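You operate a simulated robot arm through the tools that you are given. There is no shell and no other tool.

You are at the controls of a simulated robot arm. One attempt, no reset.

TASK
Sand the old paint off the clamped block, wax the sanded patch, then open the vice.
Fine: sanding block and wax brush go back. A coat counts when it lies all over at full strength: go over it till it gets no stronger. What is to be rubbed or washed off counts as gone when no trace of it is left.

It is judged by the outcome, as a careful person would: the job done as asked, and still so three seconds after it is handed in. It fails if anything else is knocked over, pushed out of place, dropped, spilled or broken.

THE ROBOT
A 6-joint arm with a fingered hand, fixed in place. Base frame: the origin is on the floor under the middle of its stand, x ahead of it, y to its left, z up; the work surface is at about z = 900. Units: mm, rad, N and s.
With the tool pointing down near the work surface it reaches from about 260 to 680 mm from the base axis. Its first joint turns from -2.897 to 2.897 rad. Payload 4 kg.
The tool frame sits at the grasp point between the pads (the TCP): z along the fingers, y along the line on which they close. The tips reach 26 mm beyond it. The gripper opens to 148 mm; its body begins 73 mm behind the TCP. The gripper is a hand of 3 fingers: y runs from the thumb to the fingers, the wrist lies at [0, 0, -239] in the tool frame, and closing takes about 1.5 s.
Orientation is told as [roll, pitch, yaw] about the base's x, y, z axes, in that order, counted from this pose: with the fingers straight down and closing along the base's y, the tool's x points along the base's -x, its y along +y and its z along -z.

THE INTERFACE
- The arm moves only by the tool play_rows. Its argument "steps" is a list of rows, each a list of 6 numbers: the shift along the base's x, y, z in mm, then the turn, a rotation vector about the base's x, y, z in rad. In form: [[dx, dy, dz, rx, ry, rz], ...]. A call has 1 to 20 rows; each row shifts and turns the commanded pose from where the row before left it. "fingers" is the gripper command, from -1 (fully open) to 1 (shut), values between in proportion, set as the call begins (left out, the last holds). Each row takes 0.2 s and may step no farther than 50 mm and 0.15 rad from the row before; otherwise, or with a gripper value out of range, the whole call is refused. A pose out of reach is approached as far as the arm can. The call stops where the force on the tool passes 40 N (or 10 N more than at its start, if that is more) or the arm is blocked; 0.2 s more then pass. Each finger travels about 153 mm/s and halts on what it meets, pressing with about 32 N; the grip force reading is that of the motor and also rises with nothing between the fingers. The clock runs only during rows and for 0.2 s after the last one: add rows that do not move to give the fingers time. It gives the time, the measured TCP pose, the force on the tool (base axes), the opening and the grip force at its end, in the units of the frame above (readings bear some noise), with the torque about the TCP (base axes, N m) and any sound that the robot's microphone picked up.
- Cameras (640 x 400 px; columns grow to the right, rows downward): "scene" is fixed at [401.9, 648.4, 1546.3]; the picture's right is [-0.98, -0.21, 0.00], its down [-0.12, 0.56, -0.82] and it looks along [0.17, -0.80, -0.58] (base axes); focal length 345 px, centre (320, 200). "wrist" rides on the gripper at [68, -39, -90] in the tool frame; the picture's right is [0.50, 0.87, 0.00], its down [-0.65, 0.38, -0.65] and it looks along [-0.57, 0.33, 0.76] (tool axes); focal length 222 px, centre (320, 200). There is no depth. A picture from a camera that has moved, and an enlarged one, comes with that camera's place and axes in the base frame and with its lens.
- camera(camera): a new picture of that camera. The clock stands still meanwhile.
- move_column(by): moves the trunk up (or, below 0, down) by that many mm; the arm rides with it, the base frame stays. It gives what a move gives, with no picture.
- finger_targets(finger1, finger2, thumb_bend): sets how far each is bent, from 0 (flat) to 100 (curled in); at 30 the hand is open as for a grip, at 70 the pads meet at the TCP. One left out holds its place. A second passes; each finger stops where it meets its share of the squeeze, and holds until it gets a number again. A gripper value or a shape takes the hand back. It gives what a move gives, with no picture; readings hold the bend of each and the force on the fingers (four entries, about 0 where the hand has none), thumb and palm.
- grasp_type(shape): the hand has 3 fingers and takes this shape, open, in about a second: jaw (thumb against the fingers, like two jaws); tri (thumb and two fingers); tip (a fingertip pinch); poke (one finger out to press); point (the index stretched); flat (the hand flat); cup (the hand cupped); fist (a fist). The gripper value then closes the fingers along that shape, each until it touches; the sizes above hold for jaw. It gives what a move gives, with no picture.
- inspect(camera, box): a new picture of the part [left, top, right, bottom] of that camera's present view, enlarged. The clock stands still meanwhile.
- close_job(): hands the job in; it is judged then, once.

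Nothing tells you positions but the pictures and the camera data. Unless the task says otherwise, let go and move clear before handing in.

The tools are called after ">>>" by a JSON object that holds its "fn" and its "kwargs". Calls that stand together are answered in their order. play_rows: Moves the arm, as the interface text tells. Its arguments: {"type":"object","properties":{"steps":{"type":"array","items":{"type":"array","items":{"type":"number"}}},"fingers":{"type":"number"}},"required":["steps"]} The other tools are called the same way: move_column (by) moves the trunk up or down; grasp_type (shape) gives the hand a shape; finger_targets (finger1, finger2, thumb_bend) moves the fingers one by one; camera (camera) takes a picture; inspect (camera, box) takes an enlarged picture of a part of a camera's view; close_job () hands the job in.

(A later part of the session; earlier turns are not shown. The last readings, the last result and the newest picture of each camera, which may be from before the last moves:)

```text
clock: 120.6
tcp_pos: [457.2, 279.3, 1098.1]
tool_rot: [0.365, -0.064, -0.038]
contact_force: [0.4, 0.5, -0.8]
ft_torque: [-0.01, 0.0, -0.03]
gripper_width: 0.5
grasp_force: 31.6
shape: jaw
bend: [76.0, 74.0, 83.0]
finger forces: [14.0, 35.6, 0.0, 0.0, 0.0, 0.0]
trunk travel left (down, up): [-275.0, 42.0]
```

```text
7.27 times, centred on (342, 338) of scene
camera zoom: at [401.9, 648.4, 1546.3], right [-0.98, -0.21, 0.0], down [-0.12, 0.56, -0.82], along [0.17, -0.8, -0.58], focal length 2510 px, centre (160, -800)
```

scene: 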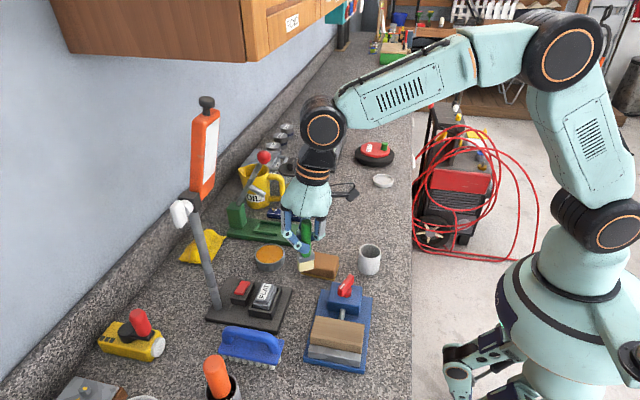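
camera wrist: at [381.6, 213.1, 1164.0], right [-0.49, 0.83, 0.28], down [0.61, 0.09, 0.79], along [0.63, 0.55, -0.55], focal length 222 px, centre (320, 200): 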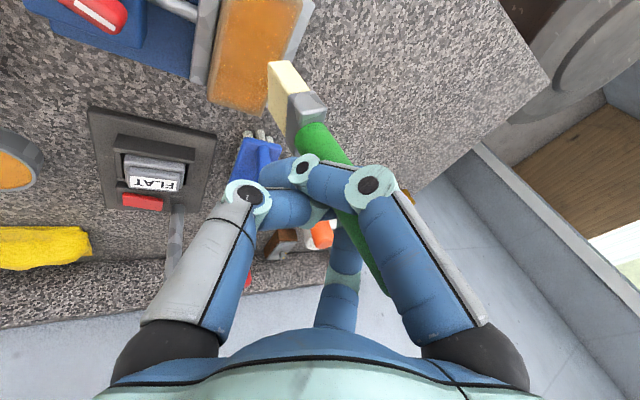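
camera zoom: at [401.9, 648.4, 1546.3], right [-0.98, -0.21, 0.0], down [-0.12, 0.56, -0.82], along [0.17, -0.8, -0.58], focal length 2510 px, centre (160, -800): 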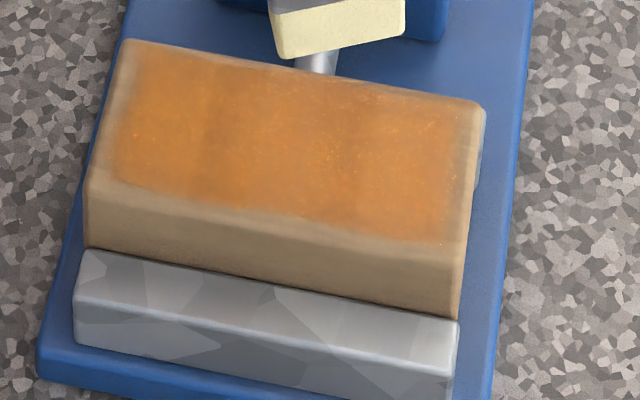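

The pinch is steady in the air (14/36 N). The brush leans about 12° with its bottom toward -y. I'll carry it slowly toward the pot so it can be set down and re-gripped properly, passing clear of the lever.

>>> {"fn": "play_rows", "kwargs": {"steps": [[-2, 0, 3, 0, 0, 0], [-5, -2, 5, 0, 0, 0], [-7, -5, 5, 0, 0, 0], [-7, -8, 3, 0, 0, 0], [-7, -9, 0, 0, 0, 0], [-5, -10, 0, 0, 0, 0], [-3, -10, 0, 0, 0, 0], [0, -10, 0, 0, 0, 0], [0, -10, 0, 0, 0, 0], [0, -10, 0, 0, 0, 0], [0, -10, 0, 0, 0, 0], [0, -10, 0, 0, 0, 0], [0, -10, 0, 0, 0, 0], [0, -10, 0, 0, 0, 0], [0, -10, 0, 0, 0, 0], [0, -8, 0, 0, 0, 0], [0, -5, 0, 0, 0, 0], [0, -2, 0, 0, 0, 0], [0, 0, 0, 0, 0, 0]]}}

>>> {"fn": "camera", "kwargs": {"camera": "wrist"}}

>>> {"fn": "inspect", "kwargs": {"camera": "scene", "box": [300, 190, 440, 330]}}

```text
clock: 124.6
tcp_pos: [420.4, 139.5, 1114.2]
tool_rot: [0.368, -0.065, -0.038]
contact_force: [0.2, 1.0, -0.9]
ft_torque: [0.02, -0.04, 0.02]
gripper_width: 0.4
grasp_force: 31.9
shape: jaw
bend: [76.0, 74.0, 83.0]
finger forces: [14.3, 35.5, 0.1, 0.0, 0.0, 0.1]
trunk travel left (down, up): [-275.0, 42.0]
```

```text
taken
camera wrist: at [344.8, 73.6, 1180.2], right [-0.49, 0.83, 0.28], down [0.61, 0.09, 0.79], along [0.63, 0.55, -0.55], focal length 222 px, centre (320, 200)
```

wrist: 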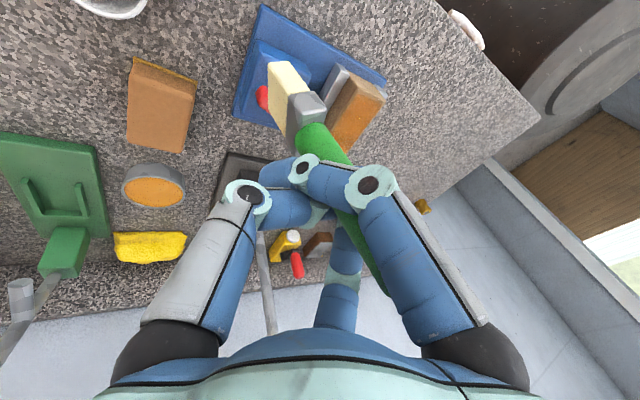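

```text
2.86 times, centred on (370, 260) of scene
camera zoom: at [401.9, 648.4, 1546.3], right [-0.98, -0.21, 0.0], down [-0.12, 0.56, -0.82], along [0.17, -0.8, -0.58], focal length 986 px, centre (177, 29)
```

zoom: 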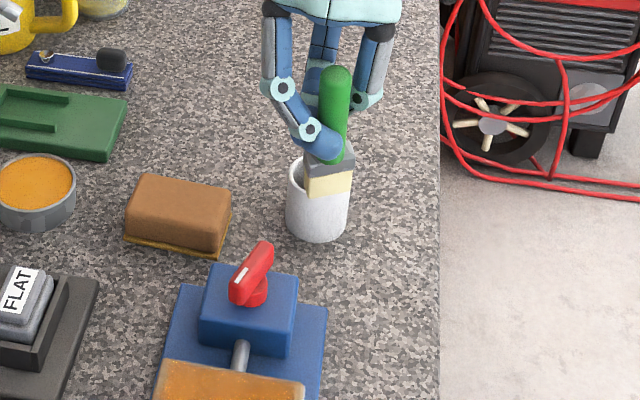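

The hold is steady. Now I'll tilt the hand to bring the brush upright and then move over toward the pot.

>>> {"fn": "play_rows", "kwargs": {"steps": [[0, 0, 0, 0.02, -0.003, 0], [0, 0, 0, 0.03, -0.005, 0], [0, 0, 0, 0.035, -0.006, 0], [0, 0, 0, 0.035, -0.006, 0], [0, 0, 0, 0.035, -0.006, 0], [0, 0, 0, 0.03, -0.005, 0], [0, 0, 0, 0.02, -0.003, 0], [0, -3, 0, 0, 0, 0], [0, -7, 0, 0, 0, 0], [0, -10, 0, 0, 0, 0], [0, -10, 0, 0, 0, 0], [0, -10, 0, 0, 0, 0], [0, -10, 0, 0, 0, 0], [0, -10, 0, 0, 0, 0], [0, -7, 0, 0, 0, 0], [0, -3, 0, 0, 0, 0], [0, 0, 0, 0, 0, 0]]}}

>>> {"fn": "camera", "kwargs": {"camera": "wrist"}}

>>> {"fn": "inspect", "kwargs": {"camera": "scene", "box": [320, 170, 420, 290]}}

```text
clock: 128.2
tcp_pos: [420.5, 70.8, 1113.7]
tool_rot: [0.574, -0.088, -0.054]
contact_force: [0.1, -0.6, -0.6]
ft_torque: [-0.03, 0.01, -0.03]
gripper_width: 0.5
grasp_force: 32.0
shape: jaw
bend: [76.0, 74.0, 83.0]
finger forces: [15.3, 35.1, 0.1, 0.1, 0.1, 0.0]
trunk travel left (down, up): [-275.0, 42.0]
```

```text
taken
camera wrist: at [342.8, -8.0, 1162.8], right [-0.5, 0.76, 0.42], down [0.58, -0.07, 0.81], along [0.64, 0.65, -0.41], focal length 222 px, centre (320, 200)
```

wrist: 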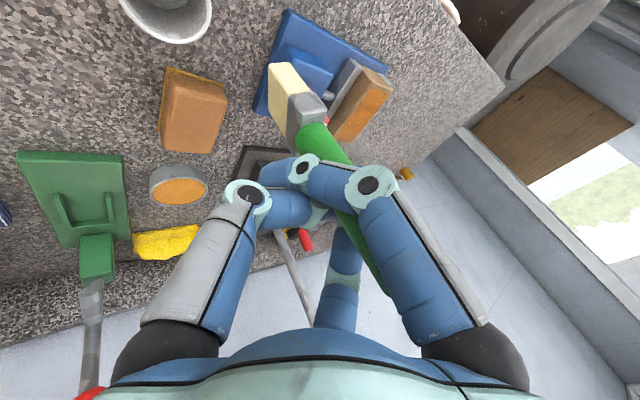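

```text
3.33 times, centred on (370, 230) of scene
camera zoom: at [401.9, 648.4, 1546.3], right [-0.98, -0.21, 0.0], down [-0.12, 0.56, -0.82], along [0.17, -0.8, -0.58], focal length 1150 px, centre (153, 100)
```

zoom: 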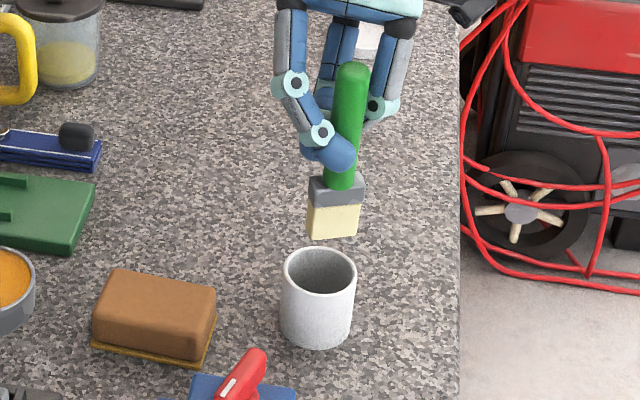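

The brush now hangs upright with its bristle tip near (405, 65, 1029). The pot centre is about (409, 21), so I'll move over it slowly.

>>> {"fn": "play_rows", "kwargs": {"steps": [[0, -3, 0, 0, 0, 0], [1, -7, 0, 0, 0, 0], [1, -10, 0, 0, 0, 0], [1, -10, 0, 0, 0, 0], [1, -8, 0, 0, 0, 0], [0, -4, -5, 0, 0, 0], [0, -2, -10, 0, 0, 0], [0, 0, -10, 0, 0, 0], [0, 0, -10, 0, 0, 0], [0, 0, -5, 0, 0, 0], [0, 0, 0, 0, 0, 0]]}}

>>> {"fn": "camera", "kwargs": {"camera": "wrist"}}

>>> {"fn": "inspect", "kwargs": {"camera": "scene", "box": [330, 190, 410, 280]}}

>>> {"fn": "inspect", "kwargs": {"camera": "wrist", "box": [210, 20, 350, 160]}}

```text
clock: 130.6
tcp_pos: [424.0, 24.6, 1072.8]
tool_rot: [0.576, -0.089, -0.055]
contact_force: [0.3, 0.5, 0.1]
ft_torque: [-0.01, 0.02, 0.03]
gripper_width: 0.4
grasp_force: 31.9
shape: jaw
bend: [76.0, 74.0, 83.0]
finger forces: [15.3, 34.9, 0.0, 0.0, 0.0, 0.1]
trunk travel left (down, up): [-275.0, 42.0]
```

```text
taken
camera wrist: at [346.6, -52.2, 1122.6], right [-0.5, 0.76, 0.42], down [0.58, -0.07, 0.81], along [0.64, 0.65, -0.4], focal length 222 px, centre (320, 200)
```

wrist: 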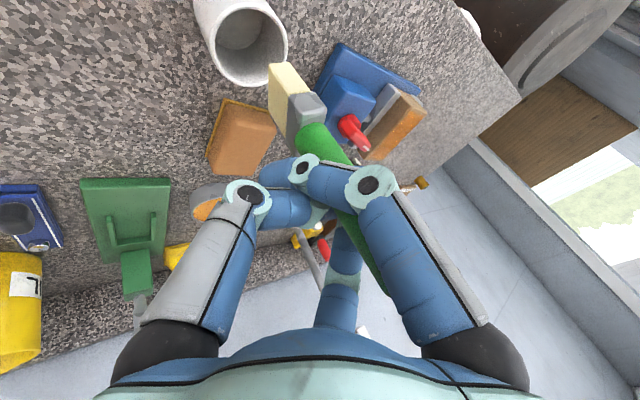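

```text
4.44 times, centred on (370, 235) of scene
camera zoom: at [401.9, 648.4, 1546.3], right [-0.98, -0.21, 0.0], down [-0.12, 0.56, -0.82], along [0.17, -0.8, -0.58], focal length 1534 px, centre (98, 44)
```

zoom: 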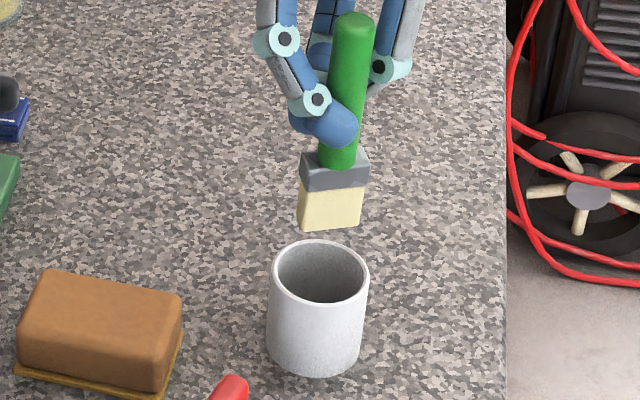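

```text
2.86 times, centred on (280, 90) of wrist
camera zoom: at [346.6, -52.2, 1122.6], right [-0.5, 0.76, 0.42], down [0.58, -0.07, 0.81], along [0.64, 0.65, -0.4], focal length 635 px, centre (434, 514)
```

zoom: 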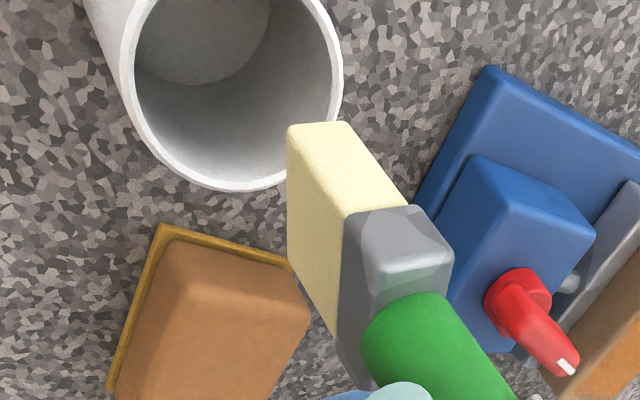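

I computed both precisely from the two views: the brush tip centre is at (408.7, 24.5) and the pot centre at (409.8, 20.8). I'll correct by (+1, -3.7) and lower to just above the rim.

>>> {"fn": "play_rows", "kwargs": {"steps": [[1, -3.7, 0, 0, 0, 0], [0, 0, -8, 0, 0, 0], [0, 0, -10, 0, 0, 0], [0, 0, -10, 0, 0, 0], [0, 0, -4, 0, 0, 0], [0, 0, 0, 0, 0, 0]]}}

>>> {"fn": "inspect", "kwargs": {"camera": "scene", "box": [335, 200, 405, 280]}}

>>> {"fn": "inspect", "kwargs": {"camera": "wrist", "box": [210, 20, 350, 160]}}

```text
clock: 132.0
tcp_pos: [426.4, 21.9, 1041.1]
tool_rot: [0.575, -0.088, -0.055]
contact_force: [-0.5, 0.0, -0.4]
ft_torque: [0.03, -0.04, -0.01]
gripper_width: 0.5
grasp_force: 32.7
shape: jaw
bend: [76.0, 74.0, 83.0]
finger forces: [15.5, 34.9, 0.1, 0.0, 0.0, 0.1]
trunk travel left (down, up): [-275.0, 42.0]
```

```text
5.00 times, centred on (370, 240) of scene
camera zoom: at [401.9, 648.4, 1546.3], right [-0.98, -0.21, 0.0], down [-0.12, 0.56, -0.82], along [0.17, -0.8, -0.58], focal length 1726 px, centre (70, 0)
```

zoom: 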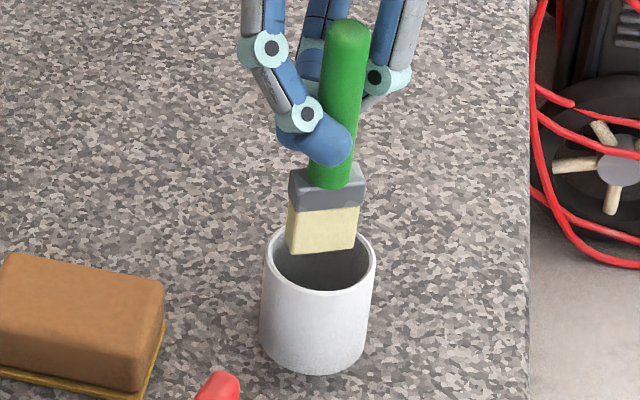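

```text
2.86 times, centred on (280, 90) of wrist
camera zoom: at [348.6, -55.9, 1090.2], right [-0.5, 0.76, 0.42], down [0.58, -0.07, 0.81], along [0.64, 0.65, -0.41], focal length 635 px, centre (434, 514)
```

zoom: 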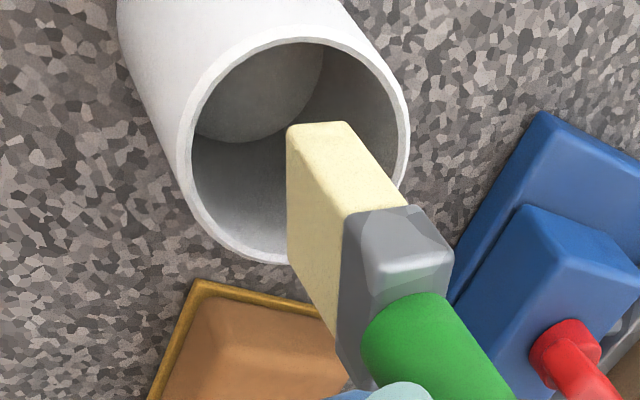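

The brush is centred over the opening. Lowering it in steadily.

>>> {"fn": "play_rows", "kwargs": {"steps": [[0, 0, -6, 0, 0, 0], [0, 0, -8, 0, 0, 0], [0, 0, -8, 0, 0, 0], [0, 0, -8, 0, 0, 0], [0, 0, -4, 0, 0, 0], [0, 0, 0, 0, 0, 0]]}}

>>> {"fn": "inspect", "kwargs": {"camera": "scene", "box": [335, 200, 405, 280]}}

>>> {"fn": "inspect", "kwargs": {"camera": "wrist", "box": [210, 20, 350, 160]}}

```text
clock: 133.4
tcp_pos: [424.5, 22.1, 1007.0]
tool_rot: [0.574, -0.09, -0.055]
contact_force: [0.1, -0.1, -0.6]
ft_torque: [0.02, 0.0, 0.01]
gripper_width: 0.4
grasp_force: 32.3
shape: jaw
bend: [76.0, 74.0, 83.0]
finger forces: [15.5, 34.8, 0.1, 0.1, 0.1, 0.0]
trunk travel left (down, up): [-275.0, 42.0]
```

```text
5.00 times, centred on (370, 240) of scene
camera zoom: at [401.9, 648.4, 1546.3], right [-0.98, -0.21, 0.0], down [-0.12, 0.56, -0.82], along [0.17, -0.8, -0.58], focal length 1726 px, centre (70, 0)
```

zoom: 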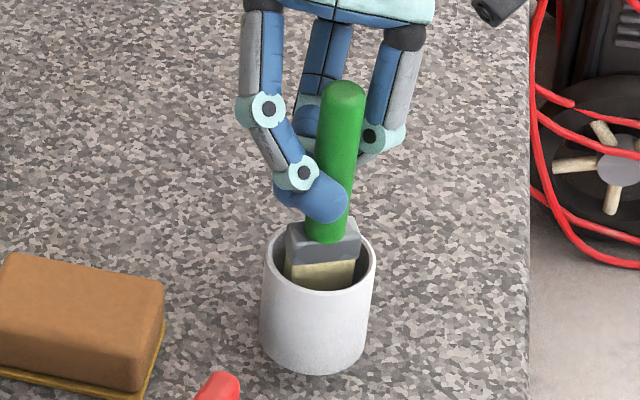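

```text
2.86 times, centred on (280, 90) of wrist
camera zoom: at [347.5, -55.6, 1056.4], right [-0.5, 0.76, 0.42], down [0.58, -0.07, 0.81], along [0.64, 0.65, -0.41], focal length 635 px, centre (434, 514)
```

zoom: 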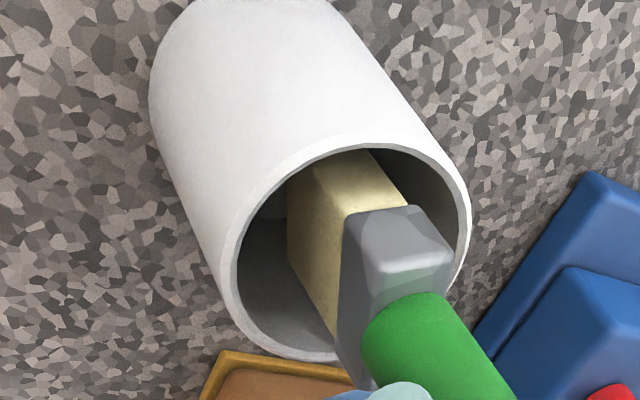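

It's inside the pot without touching. Lowering further in small steps until it rests or the finger nears the rim.

>>> {"fn": "play_rows", "kwargs": {"steps": [[0, 0, -5, 0, 0, 0], [0, 0, -5, 0, 0, 0], [0, 0, -4, 0, 0, 0], [0, 0, 0, 0, 0, 0]]}}

>>> {"fn": "inspect", "kwargs": {"camera": "scene", "box": [335, 200, 405, 280]}}

```text
clock: 134.4
tcp_pos: [425.6, 22.4, 992.4]
tool_rot: [0.574, -0.088, -0.056]
contact_force: [0.1, 0.0, -0.9]
ft_torque: [-0.03, -0.03, 0.0]
gripper_width: 0.7
grasp_force: 31.9
shape: jaw
bend: [76.0, 74.0, 83.0]
finger forces: [15.5, 34.8, 0.0, 0.0, 0.0, 0.0]
trunk travel left (down, up): [-275.0, 42.0]
```

```text
5.00 times, centred on (370, 240) of scene
camera zoom: at [401.9, 648.4, 1546.3], right [-0.98, -0.21, 0.0], down [-0.12, 0.56, -0.82], along [0.17, -0.8, -0.58], focal length 1726 px, centre (70, 0)
```

zoom: 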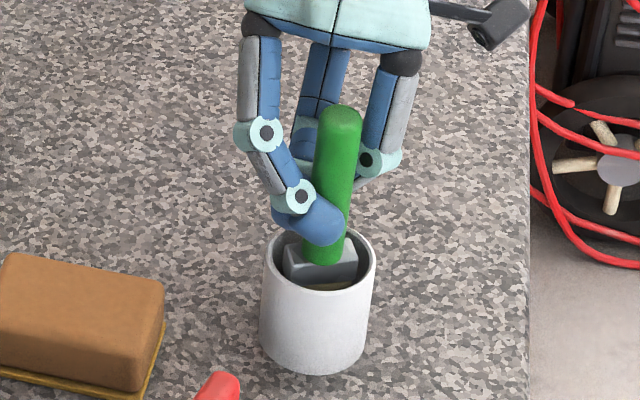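

>>> {"fn": "play_rows", "kwargs": {"steps": [[0, 0, -3, 0, 0, 0], [0, 0, -3, 0, 0, 0], [0, 0, 0, 0, 0, 0]]}}

>>> {"fn": "play_rows", "kwargs": {"steps": [[0, 0, -1.5, 0, 0, 0], [0, 0, -1.5, 0, 0, 0], [0, 0, 0, 0, 0, 0]]}}

```text
clock: 135.2
tcp_pos: [424.9, 21.2, 986.5]
tool_rot: [0.573, -0.088, -0.053]
contact_force: [-0.5, 0.4, -0.4]
ft_torque: [0.02, -0.01, 0.02]
gripper_width: 0.3
grasp_force: 31.7
shape: jaw
bend: [76.0, 74.0, 83.0]
finger forces: [15.6, 34.7, 0.0, 0.0, 0.0, 0.1]
trunk travel left (down, up): [-275.0, 42.0]
```

```text
clock: 136.0
tcp_pos: [425.7, 21.5, 984.6]
tool_rot: [0.576, -0.087, -0.057]
contact_force: [0.1, -0.7, -0.1]
ft_torque: [-0.03, -0.02, 0.04]
gripper_width: 0.6
grasp_force: 32.3
shape: jaw
bend: [76.0, 74.0, 83.0]
finger forces: [15.5, 34.9, 0.0, 0.0, 0.0, 0.0]
trunk travel left (down, up): [-275.0, 42.0]
```

>>> {"fn": "play_rows", "kwargs": {"steps": [[0, 0, -1.5, 0, 0, 0], [0, 0, -1.5, 0, 0, 0], [0, 0, 0, 0, 0, 0]]}}

>>> {"fn": "inspect", "kwargs": {"camera": "scene", "box": [335, 200, 405, 280]}}

>>> {"fn": "inspect", "kwargs": {"camera": "wrist", "box": [210, 20, 350, 160]}}

```text
clock: 136.8
tcp_pos: [425.3, 22.2, 983.2]
tool_rot: [0.575, -0.09, -0.056]
contact_force: [1.3, -0.5, 13.4]
ft_torque: [0.0, 0.24, -0.04]
gripper_width: 0.6
grasp_force: 31.8
shape: jaw
bend: [76.0, 74.0, 83.0]
finger forces: [16.3, 34.4, 0.1, 0.1, 0.0, 0.1]
trunk travel left (down, up): [-275.0, 42.0]
```

```text
5.00 times, centred on (370, 240) of scene
camera zoom: at [401.9, 648.4, 1546.3], right [-0.98, -0.21, 0.0], down [-0.12, 0.56, -0.82], along [0.17, -0.8, -0.58], focal length 1726 px, centre (70, 0)
```

zoom: 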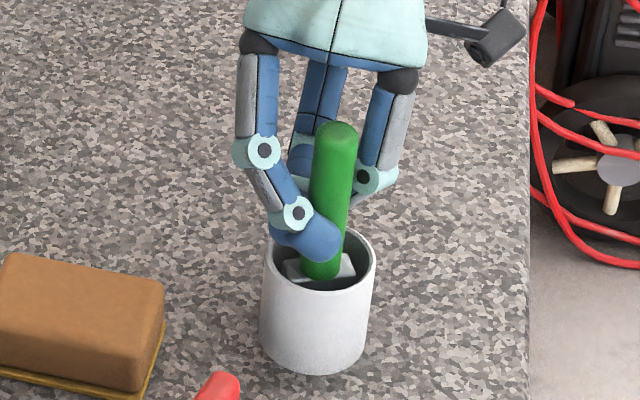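

```text
2.86 times, centred on (280, 90) of wrist
camera zoom: at [347.9, -55.7, 1031.1], right [-0.5, 0.76, 0.42], down [0.58, -0.07, 0.81], along [0.64, 0.65, -0.4], focal length 635 px, centre (434, 514)
```

zoom: 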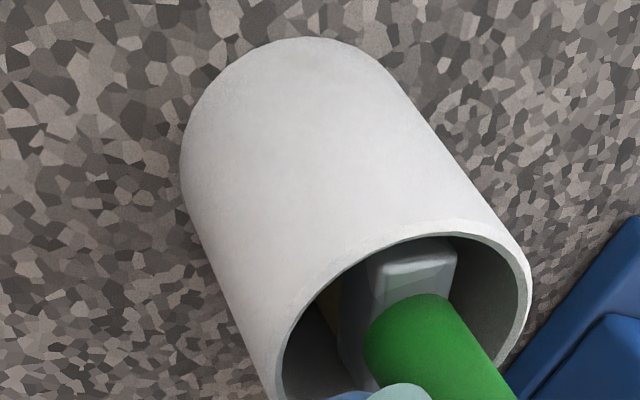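

The brush rests on the pot's floor (13 N). I'll ease off a little and open the fingers gradually.

>>> {"fn": "play_rows", "kwargs": {"steps": [[0, 0, 1, 0, 0, 0], [0, 0, 0, 0, 0, 0]]}}

>>> {"fn": "play_rows", "kwargs": {"steps": [[0, 0, 0, 0, 0, 0], [0, 0, 0, 0, 0, 0]], "fingers": 0.7}}

>>> {"fn": "inspect", "kwargs": {"camera": "scene", "box": [335, 200, 405, 280]}}

```text
clock: 137.4
tcp_pos: [425.5, 21.4, 982.4]
tool_rot: [0.575, -0.088, -0.056]
contact_force: [1.2, -0.5, 9.1]
ft_torque: [0.04, 0.14, 0.01]
gripper_width: 0.5
grasp_force: 32.2
shape: jaw
bend: [76.0, 74.0, 83.0]
finger forces: [16.7, 34.8, 0.1, 0.0, 0.1, 0.1]
trunk travel left (down, up): [-275.0, 42.0]
```

```text
clock: 138.0
tcp_pos: [424.5, 19.5, 981.7]
tool_rot: [0.573, -0.09, -0.055]
contact_force: [1.8, -10.6, 5.5]
ft_torque: [-0.12, -0.02, 0.06]
gripper_width: 20.3
grasp_force: 0.1
shape: jaw
bend: [78.0, 74.0, 71.0]
finger forces: [11.4, 0.0, 0.0, 0.1, 5.4, 0.0]
trunk travel left (down, up): [-275.0, 42.0]
```

```text
5.00 times, centred on (370, 240) of scene
camera zoom: at [401.9, 648.4, 1546.3], right [-0.98, -0.21, 0.0], down [-0.12, 0.56, -0.82], along [0.17, -0.8, -0.58], focal length 1726 px, centre (70, 0)
```

zoom: 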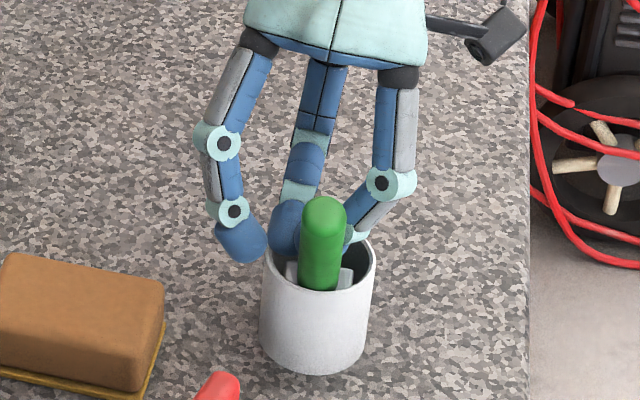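

The handle is leaning toward +y with the thumb pressing behind it. I'll open further at once to relieve it.

>>> {"fn": "play_rows", "kwargs": {"steps": [[0, 0, 0, 0, 0, 0], [0, 0, 0, 0, 0, 0]], "fingers": 0.2}}

>>> {"fn": "inspect", "kwargs": {"camera": "scene", "box": [335, 200, 405, 280]}}

>>> {"fn": "camera", "kwargs": {"camera": "wrist"}}

```text
clock: 138.6
tcp_pos: [426.6, 20.2, 982.7]
tool_rot: [0.576, -0.093, -0.056]
contact_force: [9.2, -11.1, 20.4]
ft_torque: [-0.14, -0.13, 0.14]
gripper_width: 46.7
grasp_force: 0.1
shape: jaw
bend: [84.0, 77.0, 75.0]
finger forces: [17.1, 0.0, 0.0, 0.1, 13.8, 0.1]
trunk travel left (down, up): [-275.0, 42.0]
```

```text
5.00 times, centred on (370, 240) of scene
camera zoom: at [401.9, 648.4, 1546.3], right [-0.98, -0.21, 0.0], down [-0.12, 0.56, -0.82], along [0.17, -0.8, -0.58], focal length 1726 px, centre (70, 0)
```

zoom: 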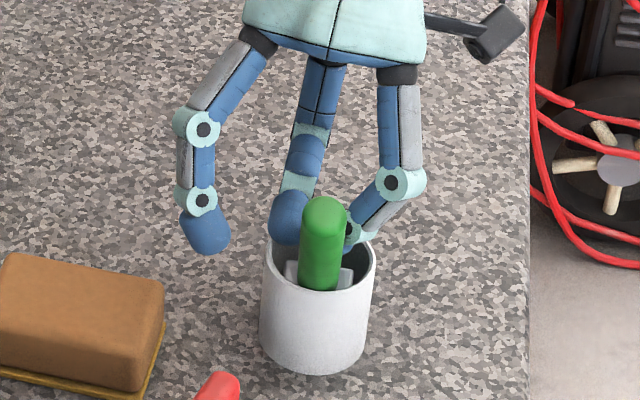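

```text
taken
camera wrist: at [348.6, -57.3, 1032.0], right [-0.5, 0.76, 0.42], down [0.58, -0.07, 0.81], along [0.64, 0.65, -0.4], focal length 222 px, centre (320, 200)
```

wrist: 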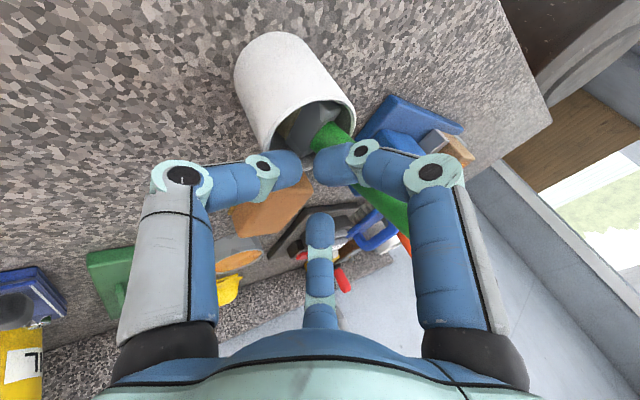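

Fingertips are pressing down on something at the rim (20 N upward reaction). I'll raise the hand slightly to relieve it before opening more.

>>> {"fn": "play_rows", "kwargs": {"steps": [[0, 0, 2, 0, 0, 0], [0, -1, 2, 0, 0, 0], [0, 0, 0, 0, 0, 0]]}}

>>> {"fn": "inspect", "kwargs": {"camera": "scene", "box": [335, 200, 405, 280]}}

>>> {"fn": "inspect", "kwargs": {"camera": "wrist", "box": [220, 60, 440, 240]}}

```text
clock: 139.4
tcp_pos: [425.0, 19.1, 986.4]
tool_rot: [0.576, -0.091, -0.055]
contact_force: [5.4, -9.1, 11.7]
ft_torque: [-0.07, -0.07, 0.1]
gripper_width: 48.5
grasp_force: 0.1
shape: jaw
bend: [83.0, 77.0, 75.0]
finger forces: [14.3, 0.1, 0.0, 0.0, 9.6, 0.0]
trunk travel left (down, up): [-275.0, 42.0]
```

```text
5.00 times, centred on (370, 240) of scene
camera zoom: at [401.9, 648.4, 1546.3], right [-0.98, -0.21, 0.0], down [-0.12, 0.56, -0.82], along [0.17, -0.8, -0.58], focal length 1726 px, centre (70, 0)
```

zoom: 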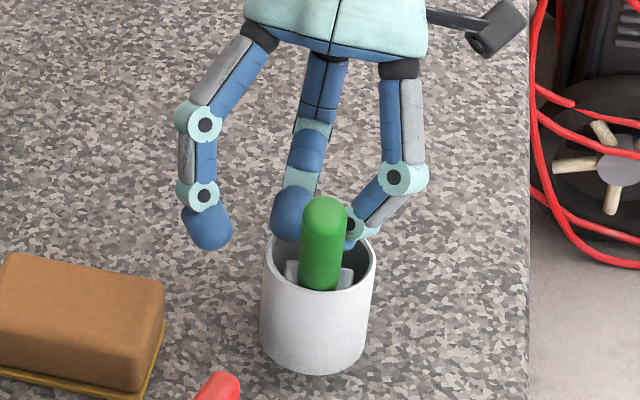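

```text
2.22 times, centred on (330, 150) of wrist
camera zoom: at [348.1, -58.0, 1035.0], right [-0.5, 0.76, 0.42], down [0.58, -0.07, 0.81], along [0.64, 0.65, -0.4], focal length 494 px, centre (298, 311)
```

zoom: 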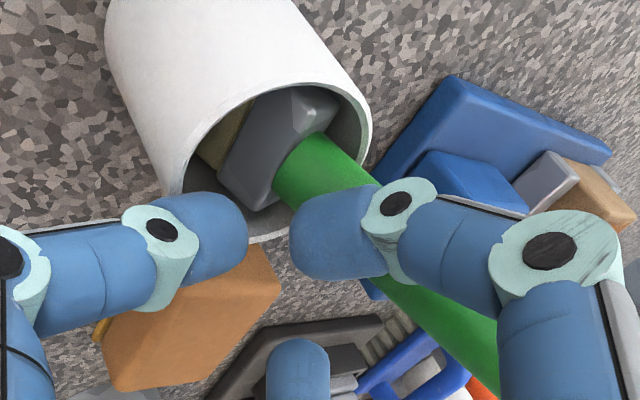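

Raising helped. The right finger is bearing on the handle from behind; I'll keep lifting a little and shift toward -y to free it.

>>> {"fn": "play_rows", "kwargs": {"steps": [[0, 0, 2, 0, 0, 0], [0, 0, 2, 0, 0, 0], [0, 0, 2, 0, 0, 0], [0, 0, 0, 0, 0, 0]]}}

>>> {"fn": "inspect", "kwargs": {"camera": "scene", "box": [335, 200, 405, 280]}}

```text
clock: 140.4
tcp_pos: [426.9, 20.6, 993.2]
tool_rot: [0.577, -0.09, -0.055]
contact_force: [6.2, -11.2, 8.1]
ft_torque: [-0.07, -0.06, 0.08]
gripper_width: 50.4
grasp_force: 0.1
shape: jaw
bend: [83.0, 77.0, 73.0]
finger forces: [13.7, 0.0, 0.0, 0.0, 5.6, 0.0]
trunk travel left (down, up): [-275.0, 42.0]
```

```text
5.00 times, centred on (370, 240) of scene
camera zoom: at [401.9, 648.4, 1546.3], right [-0.98, -0.21, 0.0], down [-0.12, 0.56, -0.82], along [0.17, -0.8, -0.58], focal length 1726 px, centre (70, 0)
```

zoom: 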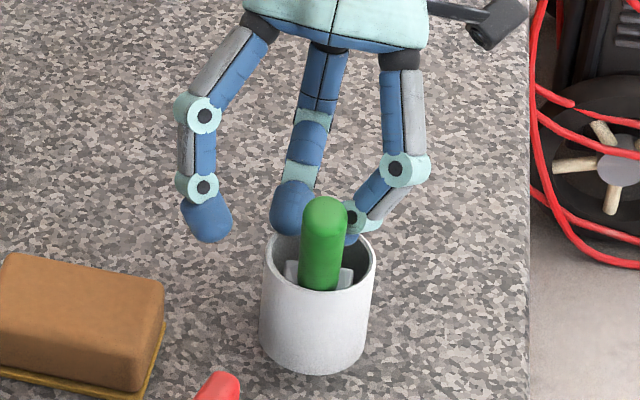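

>>> {"fn": "play_rows", "kwargs": {"steps": [[0, -1, 3, 0, 0, 0], [0, -2, 3, 0, 0, 0], [0, -2, 2, 0, 0, 0], [0, -2, 1, 0, 0, 0], [0, 0, 0, 0, 0, 0]]}}

>>> {"fn": "inspect", "kwargs": {"camera": "scene", "box": [335, 200, 405, 280]}}

>>> {"fn": "inspect", "kwargs": {"camera": "wrist", "box": [220, 60, 440, 240]}}

```text
clock: 141.6
tcp_pos: [425.1, 14.6, 1001.3]
tool_rot: [0.574, -0.09, -0.054]
contact_force: [-0.2, -0.2, -0.7]
ft_torque: [-0.01, 0.02, -0.01]
gripper_width: 58.9
grasp_force: 0.0
shape: jaw
bend: [77.0, 77.0, 70.0]
finger forces: [0.0, 0.1, 0.0, 0.1, 0.0, 0.0]
trunk travel left (down, up): [-275.0, 42.0]
```

```text
5.00 times, centred on (370, 240) of scene
camera zoom: at [401.9, 648.4, 1546.3], right [-0.98, -0.21, 0.0], down [-0.12, 0.56, -0.82], along [0.17, -0.8, -0.58], focal length 1726 px, centre (70, 0)
```

zoom: 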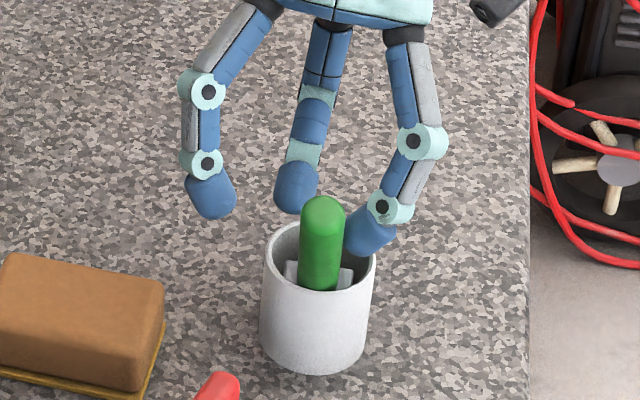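

```text
2.22 times, centred on (330, 150) of wrist
camera zoom: at [348.0, -63.0, 1050.5], right [-0.5, 0.76, 0.42], down [0.58, -0.07, 0.81], along [0.64, 0.65, -0.41], focal length 494 px, centre (298, 311)
```

zoom: 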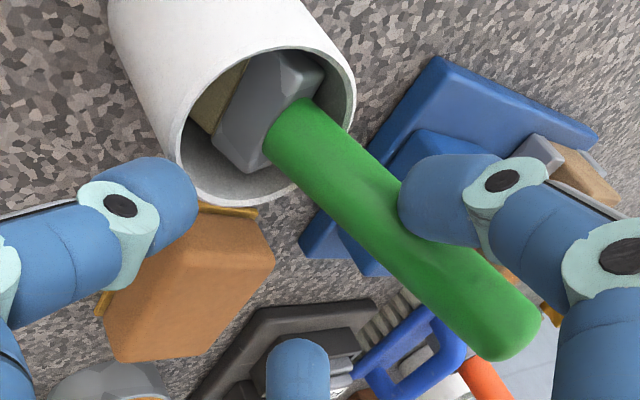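

All contact is gone and the brush sits in the pot, leaning toward +y. I'll raise the hand clear and return it upright.

>>> {"fn": "play_rows", "kwargs": {"steps": [[0, -2, 5, 0, 0, 0], [0, -3, 10, 0, 0, 0], [0, -3, 15, 0, 0, 0], [0, 0, 20, 0, 0, 0], [0, 0, 25, 0, 0, 0], [0, 0, 25, -0.07, 0.01, 0], [0, 0, 10, -0.1, 0.015, 0], [0, 0, 0, -0.1, 0.015, 0], [0, 0, 0, -0.1, 0.015, 0], [0, 0, 0, -0.1, 0.015, 0], [0, 0, 0, -0.1, 0.015, 0], [0, 0, 0, 0, 0, 0]]}}

>>> {"fn": "camera", "kwargs": {"camera": "wrist"}}

>>> {"fn": "inspect", "kwargs": {"camera": "scene", "box": [320, 180, 420, 290]}}

```text
clock: 144.2
tcp_pos: [425.6, 6.5, 1111.2]
tool_rot: [0.0, -0.024, -0.021]
contact_force: [0.0, 0.0, 0.0]
ft_torque: [0.03, -0.01, 0.01]
gripper_width: 59.0
grasp_force: 0.2
shape: jaw
bend: [77.0, 77.0, 70.0]
finger forces: [0.1, 0.0, 0.1, 0.0, 0.0, 0.0]
trunk travel left (down, up): [-275.0, 42.0]
```

```text
taken
camera wrist: at [353.6, -31.6, 1200.2], right [-0.48, 0.88, -0.01], down [0.65, 0.36, 0.67], along [0.59, 0.31, -0.74], focal length 222 px, centre (320, 200)
```

wrist: 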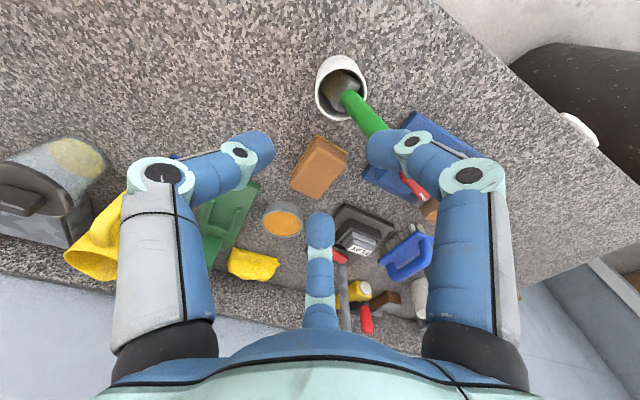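

```text
3.64 times, centred on (370, 235) of scene
camera zoom: at [401.9, 648.4, 1546.3], right [-0.98, -0.21, 0.0], down [-0.12, 0.56, -0.82], along [0.17, -0.8, -0.58], focal length 1255 px, centre (138, 73)
```

zoom: 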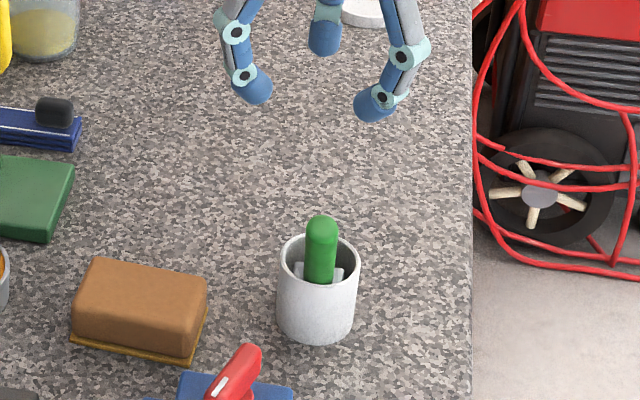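

The brush is safely in its pot and the pot hasn't moved. Now I'll examine the wax coat closely, unobstructed.

>>> {"fn": "inspect", "kwargs": {"camera": "scene", "box": [312, 308, 372, 348]}}

>>> {"fn": "inspect", "kwargs": {"camera": "scene", "box": [316, 310, 346, 342]}}

>>> {"fn": "inspect", "kwargs": {"camera": "scene", "box": [340, 312, 370, 346]}}

```text
10.00 times, centred on (342, 328) of scene
camera zoom: at [401.9, 648.4, 1546.3], right [-0.98, -0.21, 0.0], down [-0.12, 0.56, -0.82], along [0.17, -0.8, -0.58], focal length 3451 px, centre (100, -1080)
```

zoom: 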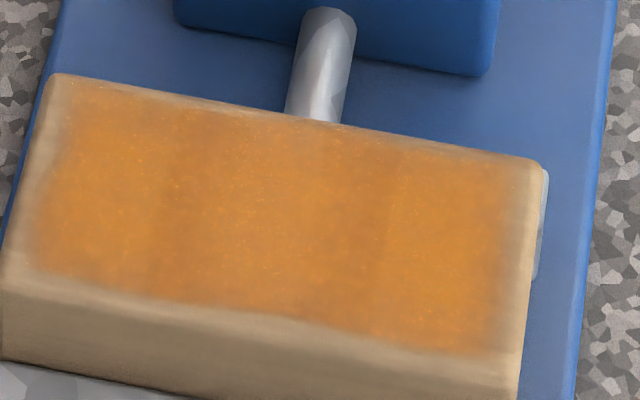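

```text
12.50 times, centred on (331, 326) of scene
camera zoom: at [401.9, 648.4, 1546.3], right [-0.98, -0.21, 0.0], down [-0.12, 0.56, -0.82], along [0.17, -0.8, -0.58], focal length 4314 px, centre (182, -1375)
```

zoom: 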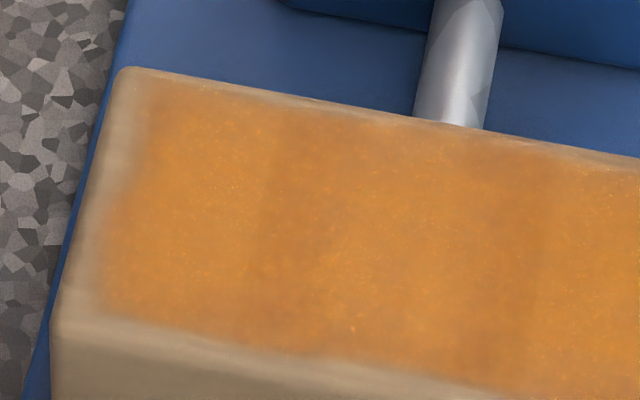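

```text
11.76 times, centred on (355, 329) of scene
camera zoom: at [401.9, 648.4, 1546.3], right [-0.98, -0.21, 0.0], down [-0.12, 0.56, -0.82], along [0.17, -0.8, -0.58], focal length 4060 px, centre (-92, -1318)
```

zoom: 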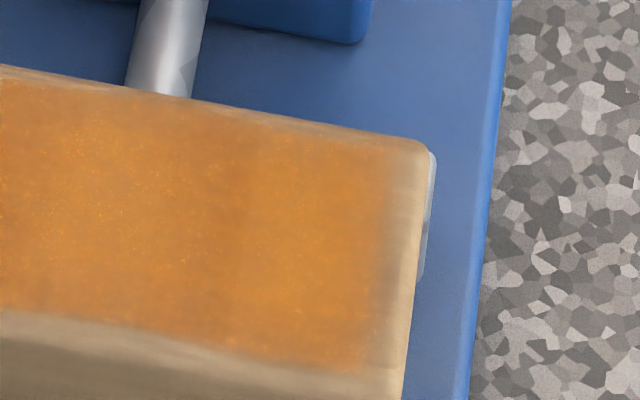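

Some bands still look weaker, so the coat needs more work with a better grip. First I'll get a clear look at how the brush leans in the pot.

>>> {"fn": "play_rows", "kwargs": {"steps": [[-30, -5, 0, 0, 0.012, 0.01], [-30, -5, -8, 0, 0.012, 0.01], [-30, -5, -8, 0, 0, 0], [0, 0, -8, 0, 0, 0], [0, 0, 0, 0, 0, 0]], "fingers": -1}}

>>> {"fn": "camera", "kwargs": {"camera": "wrist"}}

>>> {"fn": "inspect", "kwargs": {"camera": "wrist", "box": [240, 110, 400, 270]}}

>>> {"fn": "inspect", "kwargs": {"camera": "scene", "box": [345, 220, 395, 285]}}

```text
clock: 145.4
tcp_pos: [336.4, -10.2, 1087.7]
tool_rot: [0.001, -0.001, -0.001]
contact_force: [-0.3, 0.5, 0.1]
ft_torque: [0.03, 0.0, 0.02]
gripper_width: 147.7
grasp_force: 0.1
shape: jaw
bend: [30.0, 30.0, 30.0]
finger forces: [0.1, 0.1, 0.0, 0.0, 0.2, 0.1]
trunk travel left (down, up): [-275.0, 42.0]
```

```text
taken
camera wrist: at [268.5, -49.0, 1178.5], right [-0.5, 0.87, 0.0], down [0.66, 0.38, 0.65], along [0.57, 0.33, -0.76], focal length 222 px, centre (320, 200)
```

wrist: 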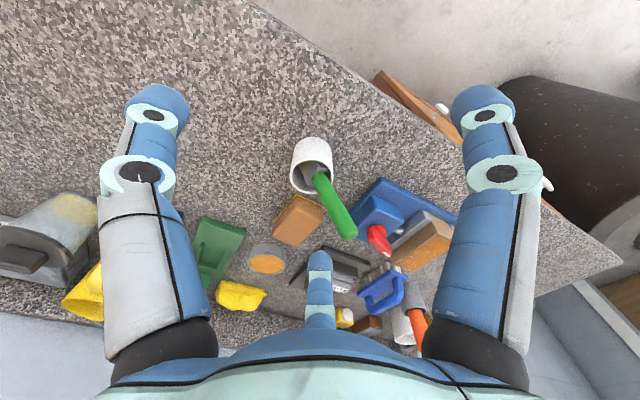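

```text
2.50 times, centred on (320, 190) of wrist
camera zoom: at [268.5, -49.0, 1178.5], right [-0.5, 0.87, 0.0], down [0.66, 0.38, 0.65], along [0.57, 0.33, -0.76], focal length 555 px, centre (320, 225)
```

zoom: 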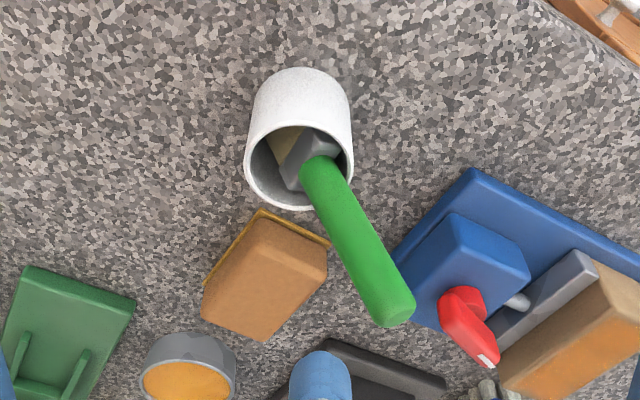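

```text
6.15 times, centred on (370, 252) of scene
camera zoom: at [401.9, 648.4, 1546.3], right [-0.98, -0.21, 0.0], down [-0.12, 0.56, -0.82], along [0.17, -0.8, -0.58], focal length 2124 px, centre (12, -123)
```

zoom: 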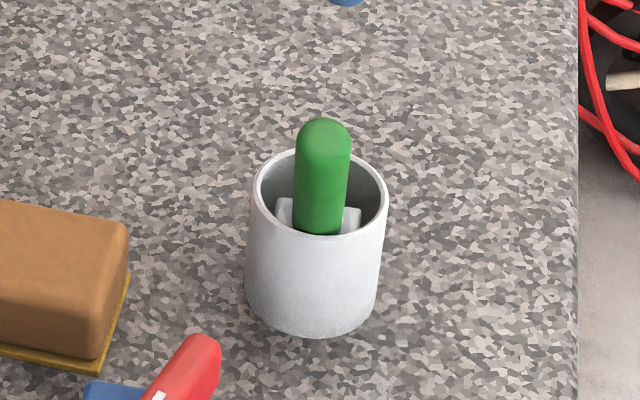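

The handle leans 25° toward +y: base at (409, 32.5, 945), top at (410, 69, 1023). I'll align the hand with that lean and come in along the handle, centred this time, then move only slowly once gripped.

>>> {"fn": "play_rows", "kwargs": {"steps": [[15, 20, 20, 0, 0, 0], [15, 20, 10, -0.07, 0, 0], [15, 20, 0, -0.08, 0, 0], [15, 20, 0, -0.1, 0, 0], [14, 18, 0, -0.1, 0, 0], [0, 0, 0, -0.088, 0, 0], [0, 0, 0, 0, 0, 0], [0, 0, 0, 0, 0, 0]], "fingers": -0.3}}

>>> {"fn": "camera", "kwargs": {"camera": "wrist"}}

>>> {"fn": "inspect", "kwargs": {"camera": "scene", "box": [300, 140, 460, 290]}}

```text
clock: 147.2
tcp_pos: [409.2, 88.4, 1117.0]
tool_rot: [-0.439, 0.0, -0.001]
contact_force: [-0.2, -0.6, -0.2]
ft_torque: [0.0, 0.01, -0.02]
gripper_width: 96.5
grasp_force: 0.1
shape: jaw
bend: [30.0, 30.0, 70.0]
finger forces: [0.0, 0.0, 0.1, 0.0, 0.1, 0.0]
trunk travel left (down, up): [-275.0, 42.0]
```

```text
taken
camera wrist: at [341.1, 92.0, 1216.2], right [-0.5, 0.79, -0.37], down [0.66, 0.62, 0.43], along [0.57, -0.03, -0.82], focal length 222 px, centre (320, 200)
```

wrist: 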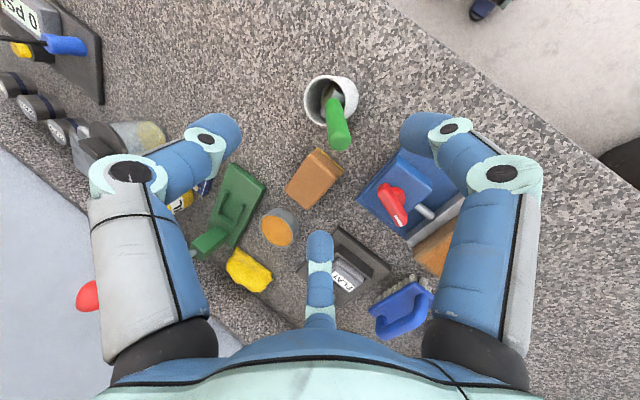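

```text
2.67 times, centred on (380, 215) of scene
camera zoom: at [401.9, 648.4, 1546.3], right [-0.98, -0.21, 0.0], down [-0.12, 0.56, -0.82], along [0.17, -0.8, -0.58], focal length 920 px, centre (160, 160)
```

zoom: 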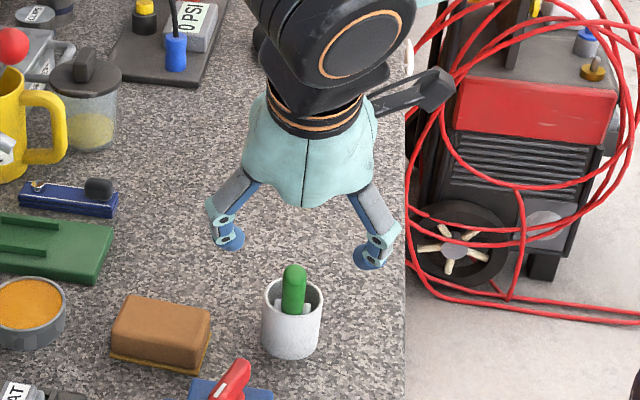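

>>> {"fn": "play_rows", "kwargs": {"steps": [[0.5, 0, -20, 0, 0, 0], [0, 0, -20, 0, 0, 0], [0, 0, -14, 0, 0, 0], [0, 0, 0, 0, 0, 0], [0, 0, 0, 0, 0, 0]]}}

>>> {"fn": "camera", "kwargs": {"camera": "wrist"}}

>>> {"fn": "inspect", "kwargs": {"camera": "wrist", "box": [260, 60, 400, 200]}}

>>> {"fn": "inspect", "kwargs": {"camera": "scene", "box": [330, 190, 420, 290]}}

```text
clock: 148.4
tcp_pos: [409.6, 88.6, 1063.2]
tool_rot: [-0.438, 0.001, -0.003]
contact_force: [1.2, 0.3, 1.0]
ft_torque: [0.0, -0.01, -0.01]
gripper_width: 96.4
grasp_force: 0.0
shape: jaw
bend: [30.0, 30.0, 70.0]
finger forces: [0.0, 0.0, 0.0, 0.0, 0.0, 0.1]
trunk travel left (down, up): [-275.0, 42.0]
```

```text
taken
camera wrist: at [342.1, 92.8, 1162.5], right [-0.5, 0.79, -0.37], down [0.66, 0.62, 0.43], along [0.57, -0.03, -0.82], focal length 222 px, centre (320, 200)
```

wrist: 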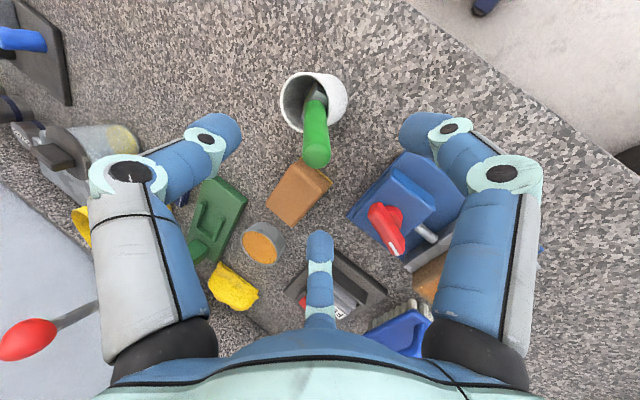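

```text
2.86 times, centred on (330, 130) of wrist
camera zoom: at [342.1, 92.8, 1162.5], right [-0.5, 0.79, -0.37], down [0.66, 0.62, 0.43], along [0.57, -0.03, -0.82], focal length 635 px, centre (291, 400)
```

zoom: 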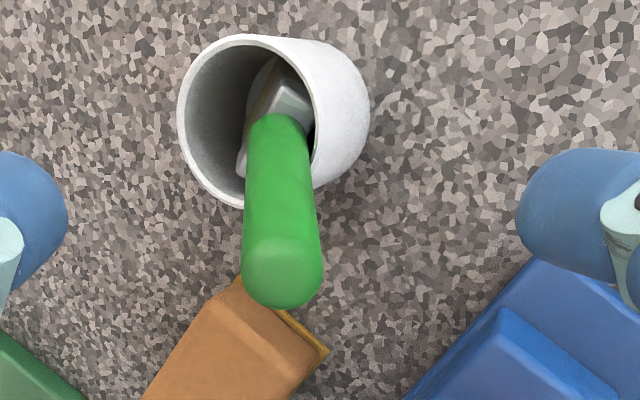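

```text
4.00 times, centred on (375, 240) of scene
camera zoom: at [401.9, 648.4, 1546.3], right [-0.98, -0.21, 0.0], down [-0.12, 0.56, -0.82], along [0.17, -0.8, -0.58], focal length 1380 px, centre (100, 40)
```

zoom: 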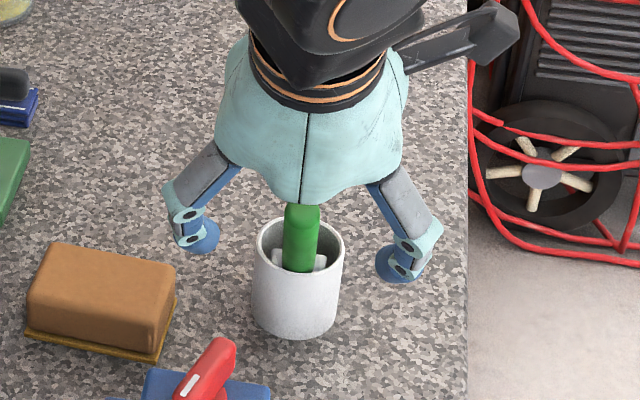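

Alignment looks good, with the handle within about 3 mm of the tool axis. Advancing along the handle.

>>> {"fn": "play_rows", "kwargs": {"steps": [[0, -7.8, -15.7, 0, 0, 0], [0, -7.8, -15.7, 0, 0, 0], [0, -7.8, -15.7, 0, 0, 0], [0, -7.8, -15.6, 0, 0, 0], [0, 0, 0, 0, 0, 0]]}}

>>> {"fn": "camera", "kwargs": {"camera": "wrist"}}

>>> {"fn": "inspect", "kwargs": {"camera": "wrist", "box": [220, 80, 420, 260]}}

>>> {"fn": "inspect", "kwargs": {"camera": "scene", "box": [330, 200, 420, 290]}}

```text
clock: 149.6
tcp_pos: [409.3, 57.2, 1001.2]
tool_rot: [-0.438, 0.001, -0.003]
contact_force: [1.1, 0.2, 0.2]
ft_torque: [-0.01, -0.02, -0.01]
gripper_width: 96.6
grasp_force: 0.0
shape: jaw
bend: [30.0, 30.0, 70.0]
finger forces: [0.0, 0.1, 0.0, 0.1, 0.0, 0.1]
trunk travel left (down, up): [-275.0, 42.0]
```

```text
taken
camera wrist: at [341.0, 61.4, 1098.8], right [-0.5, 0.79, -0.37], down [0.66, 0.62, 0.43], along [0.57, -0.03, -0.82], focal length 222 px, centre (320, 200)
```

wrist: 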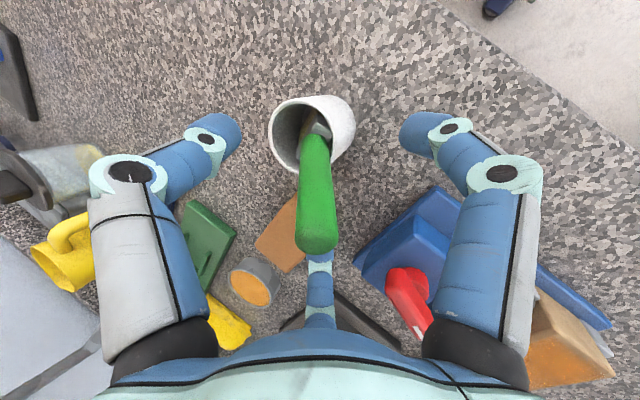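

```text
2.22 times, centred on (320, 170) of wrist
camera zoom: at [341.0, 61.4, 1098.8], right [-0.5, 0.79, -0.37], down [0.66, 0.62, 0.43], along [0.57, -0.03, -0.82], focal length 494 px, centre (320, 267)
```

zoom: 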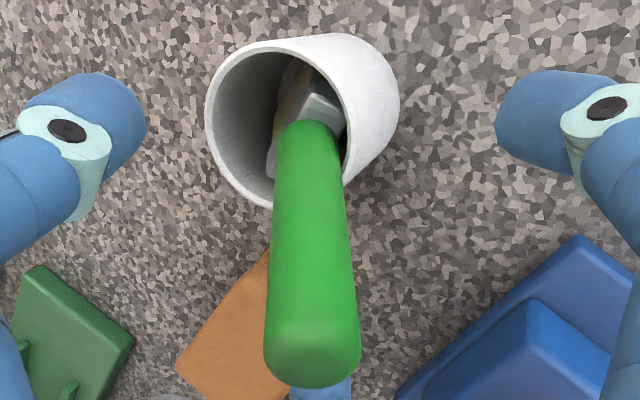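

```text
4.44 times, centred on (375, 245) of scene
camera zoom: at [401.9, 648.4, 1546.3], right [-0.98, -0.21, 0.0], down [-0.12, 0.56, -0.82], along [0.17, -0.8, -0.58], focal length 1534 px, centre (76, 0)
```

zoom: 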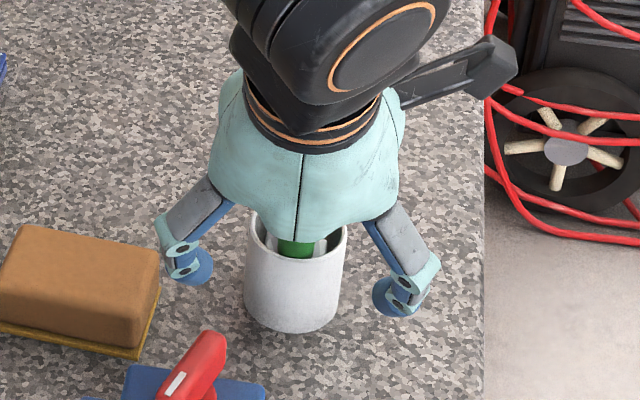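

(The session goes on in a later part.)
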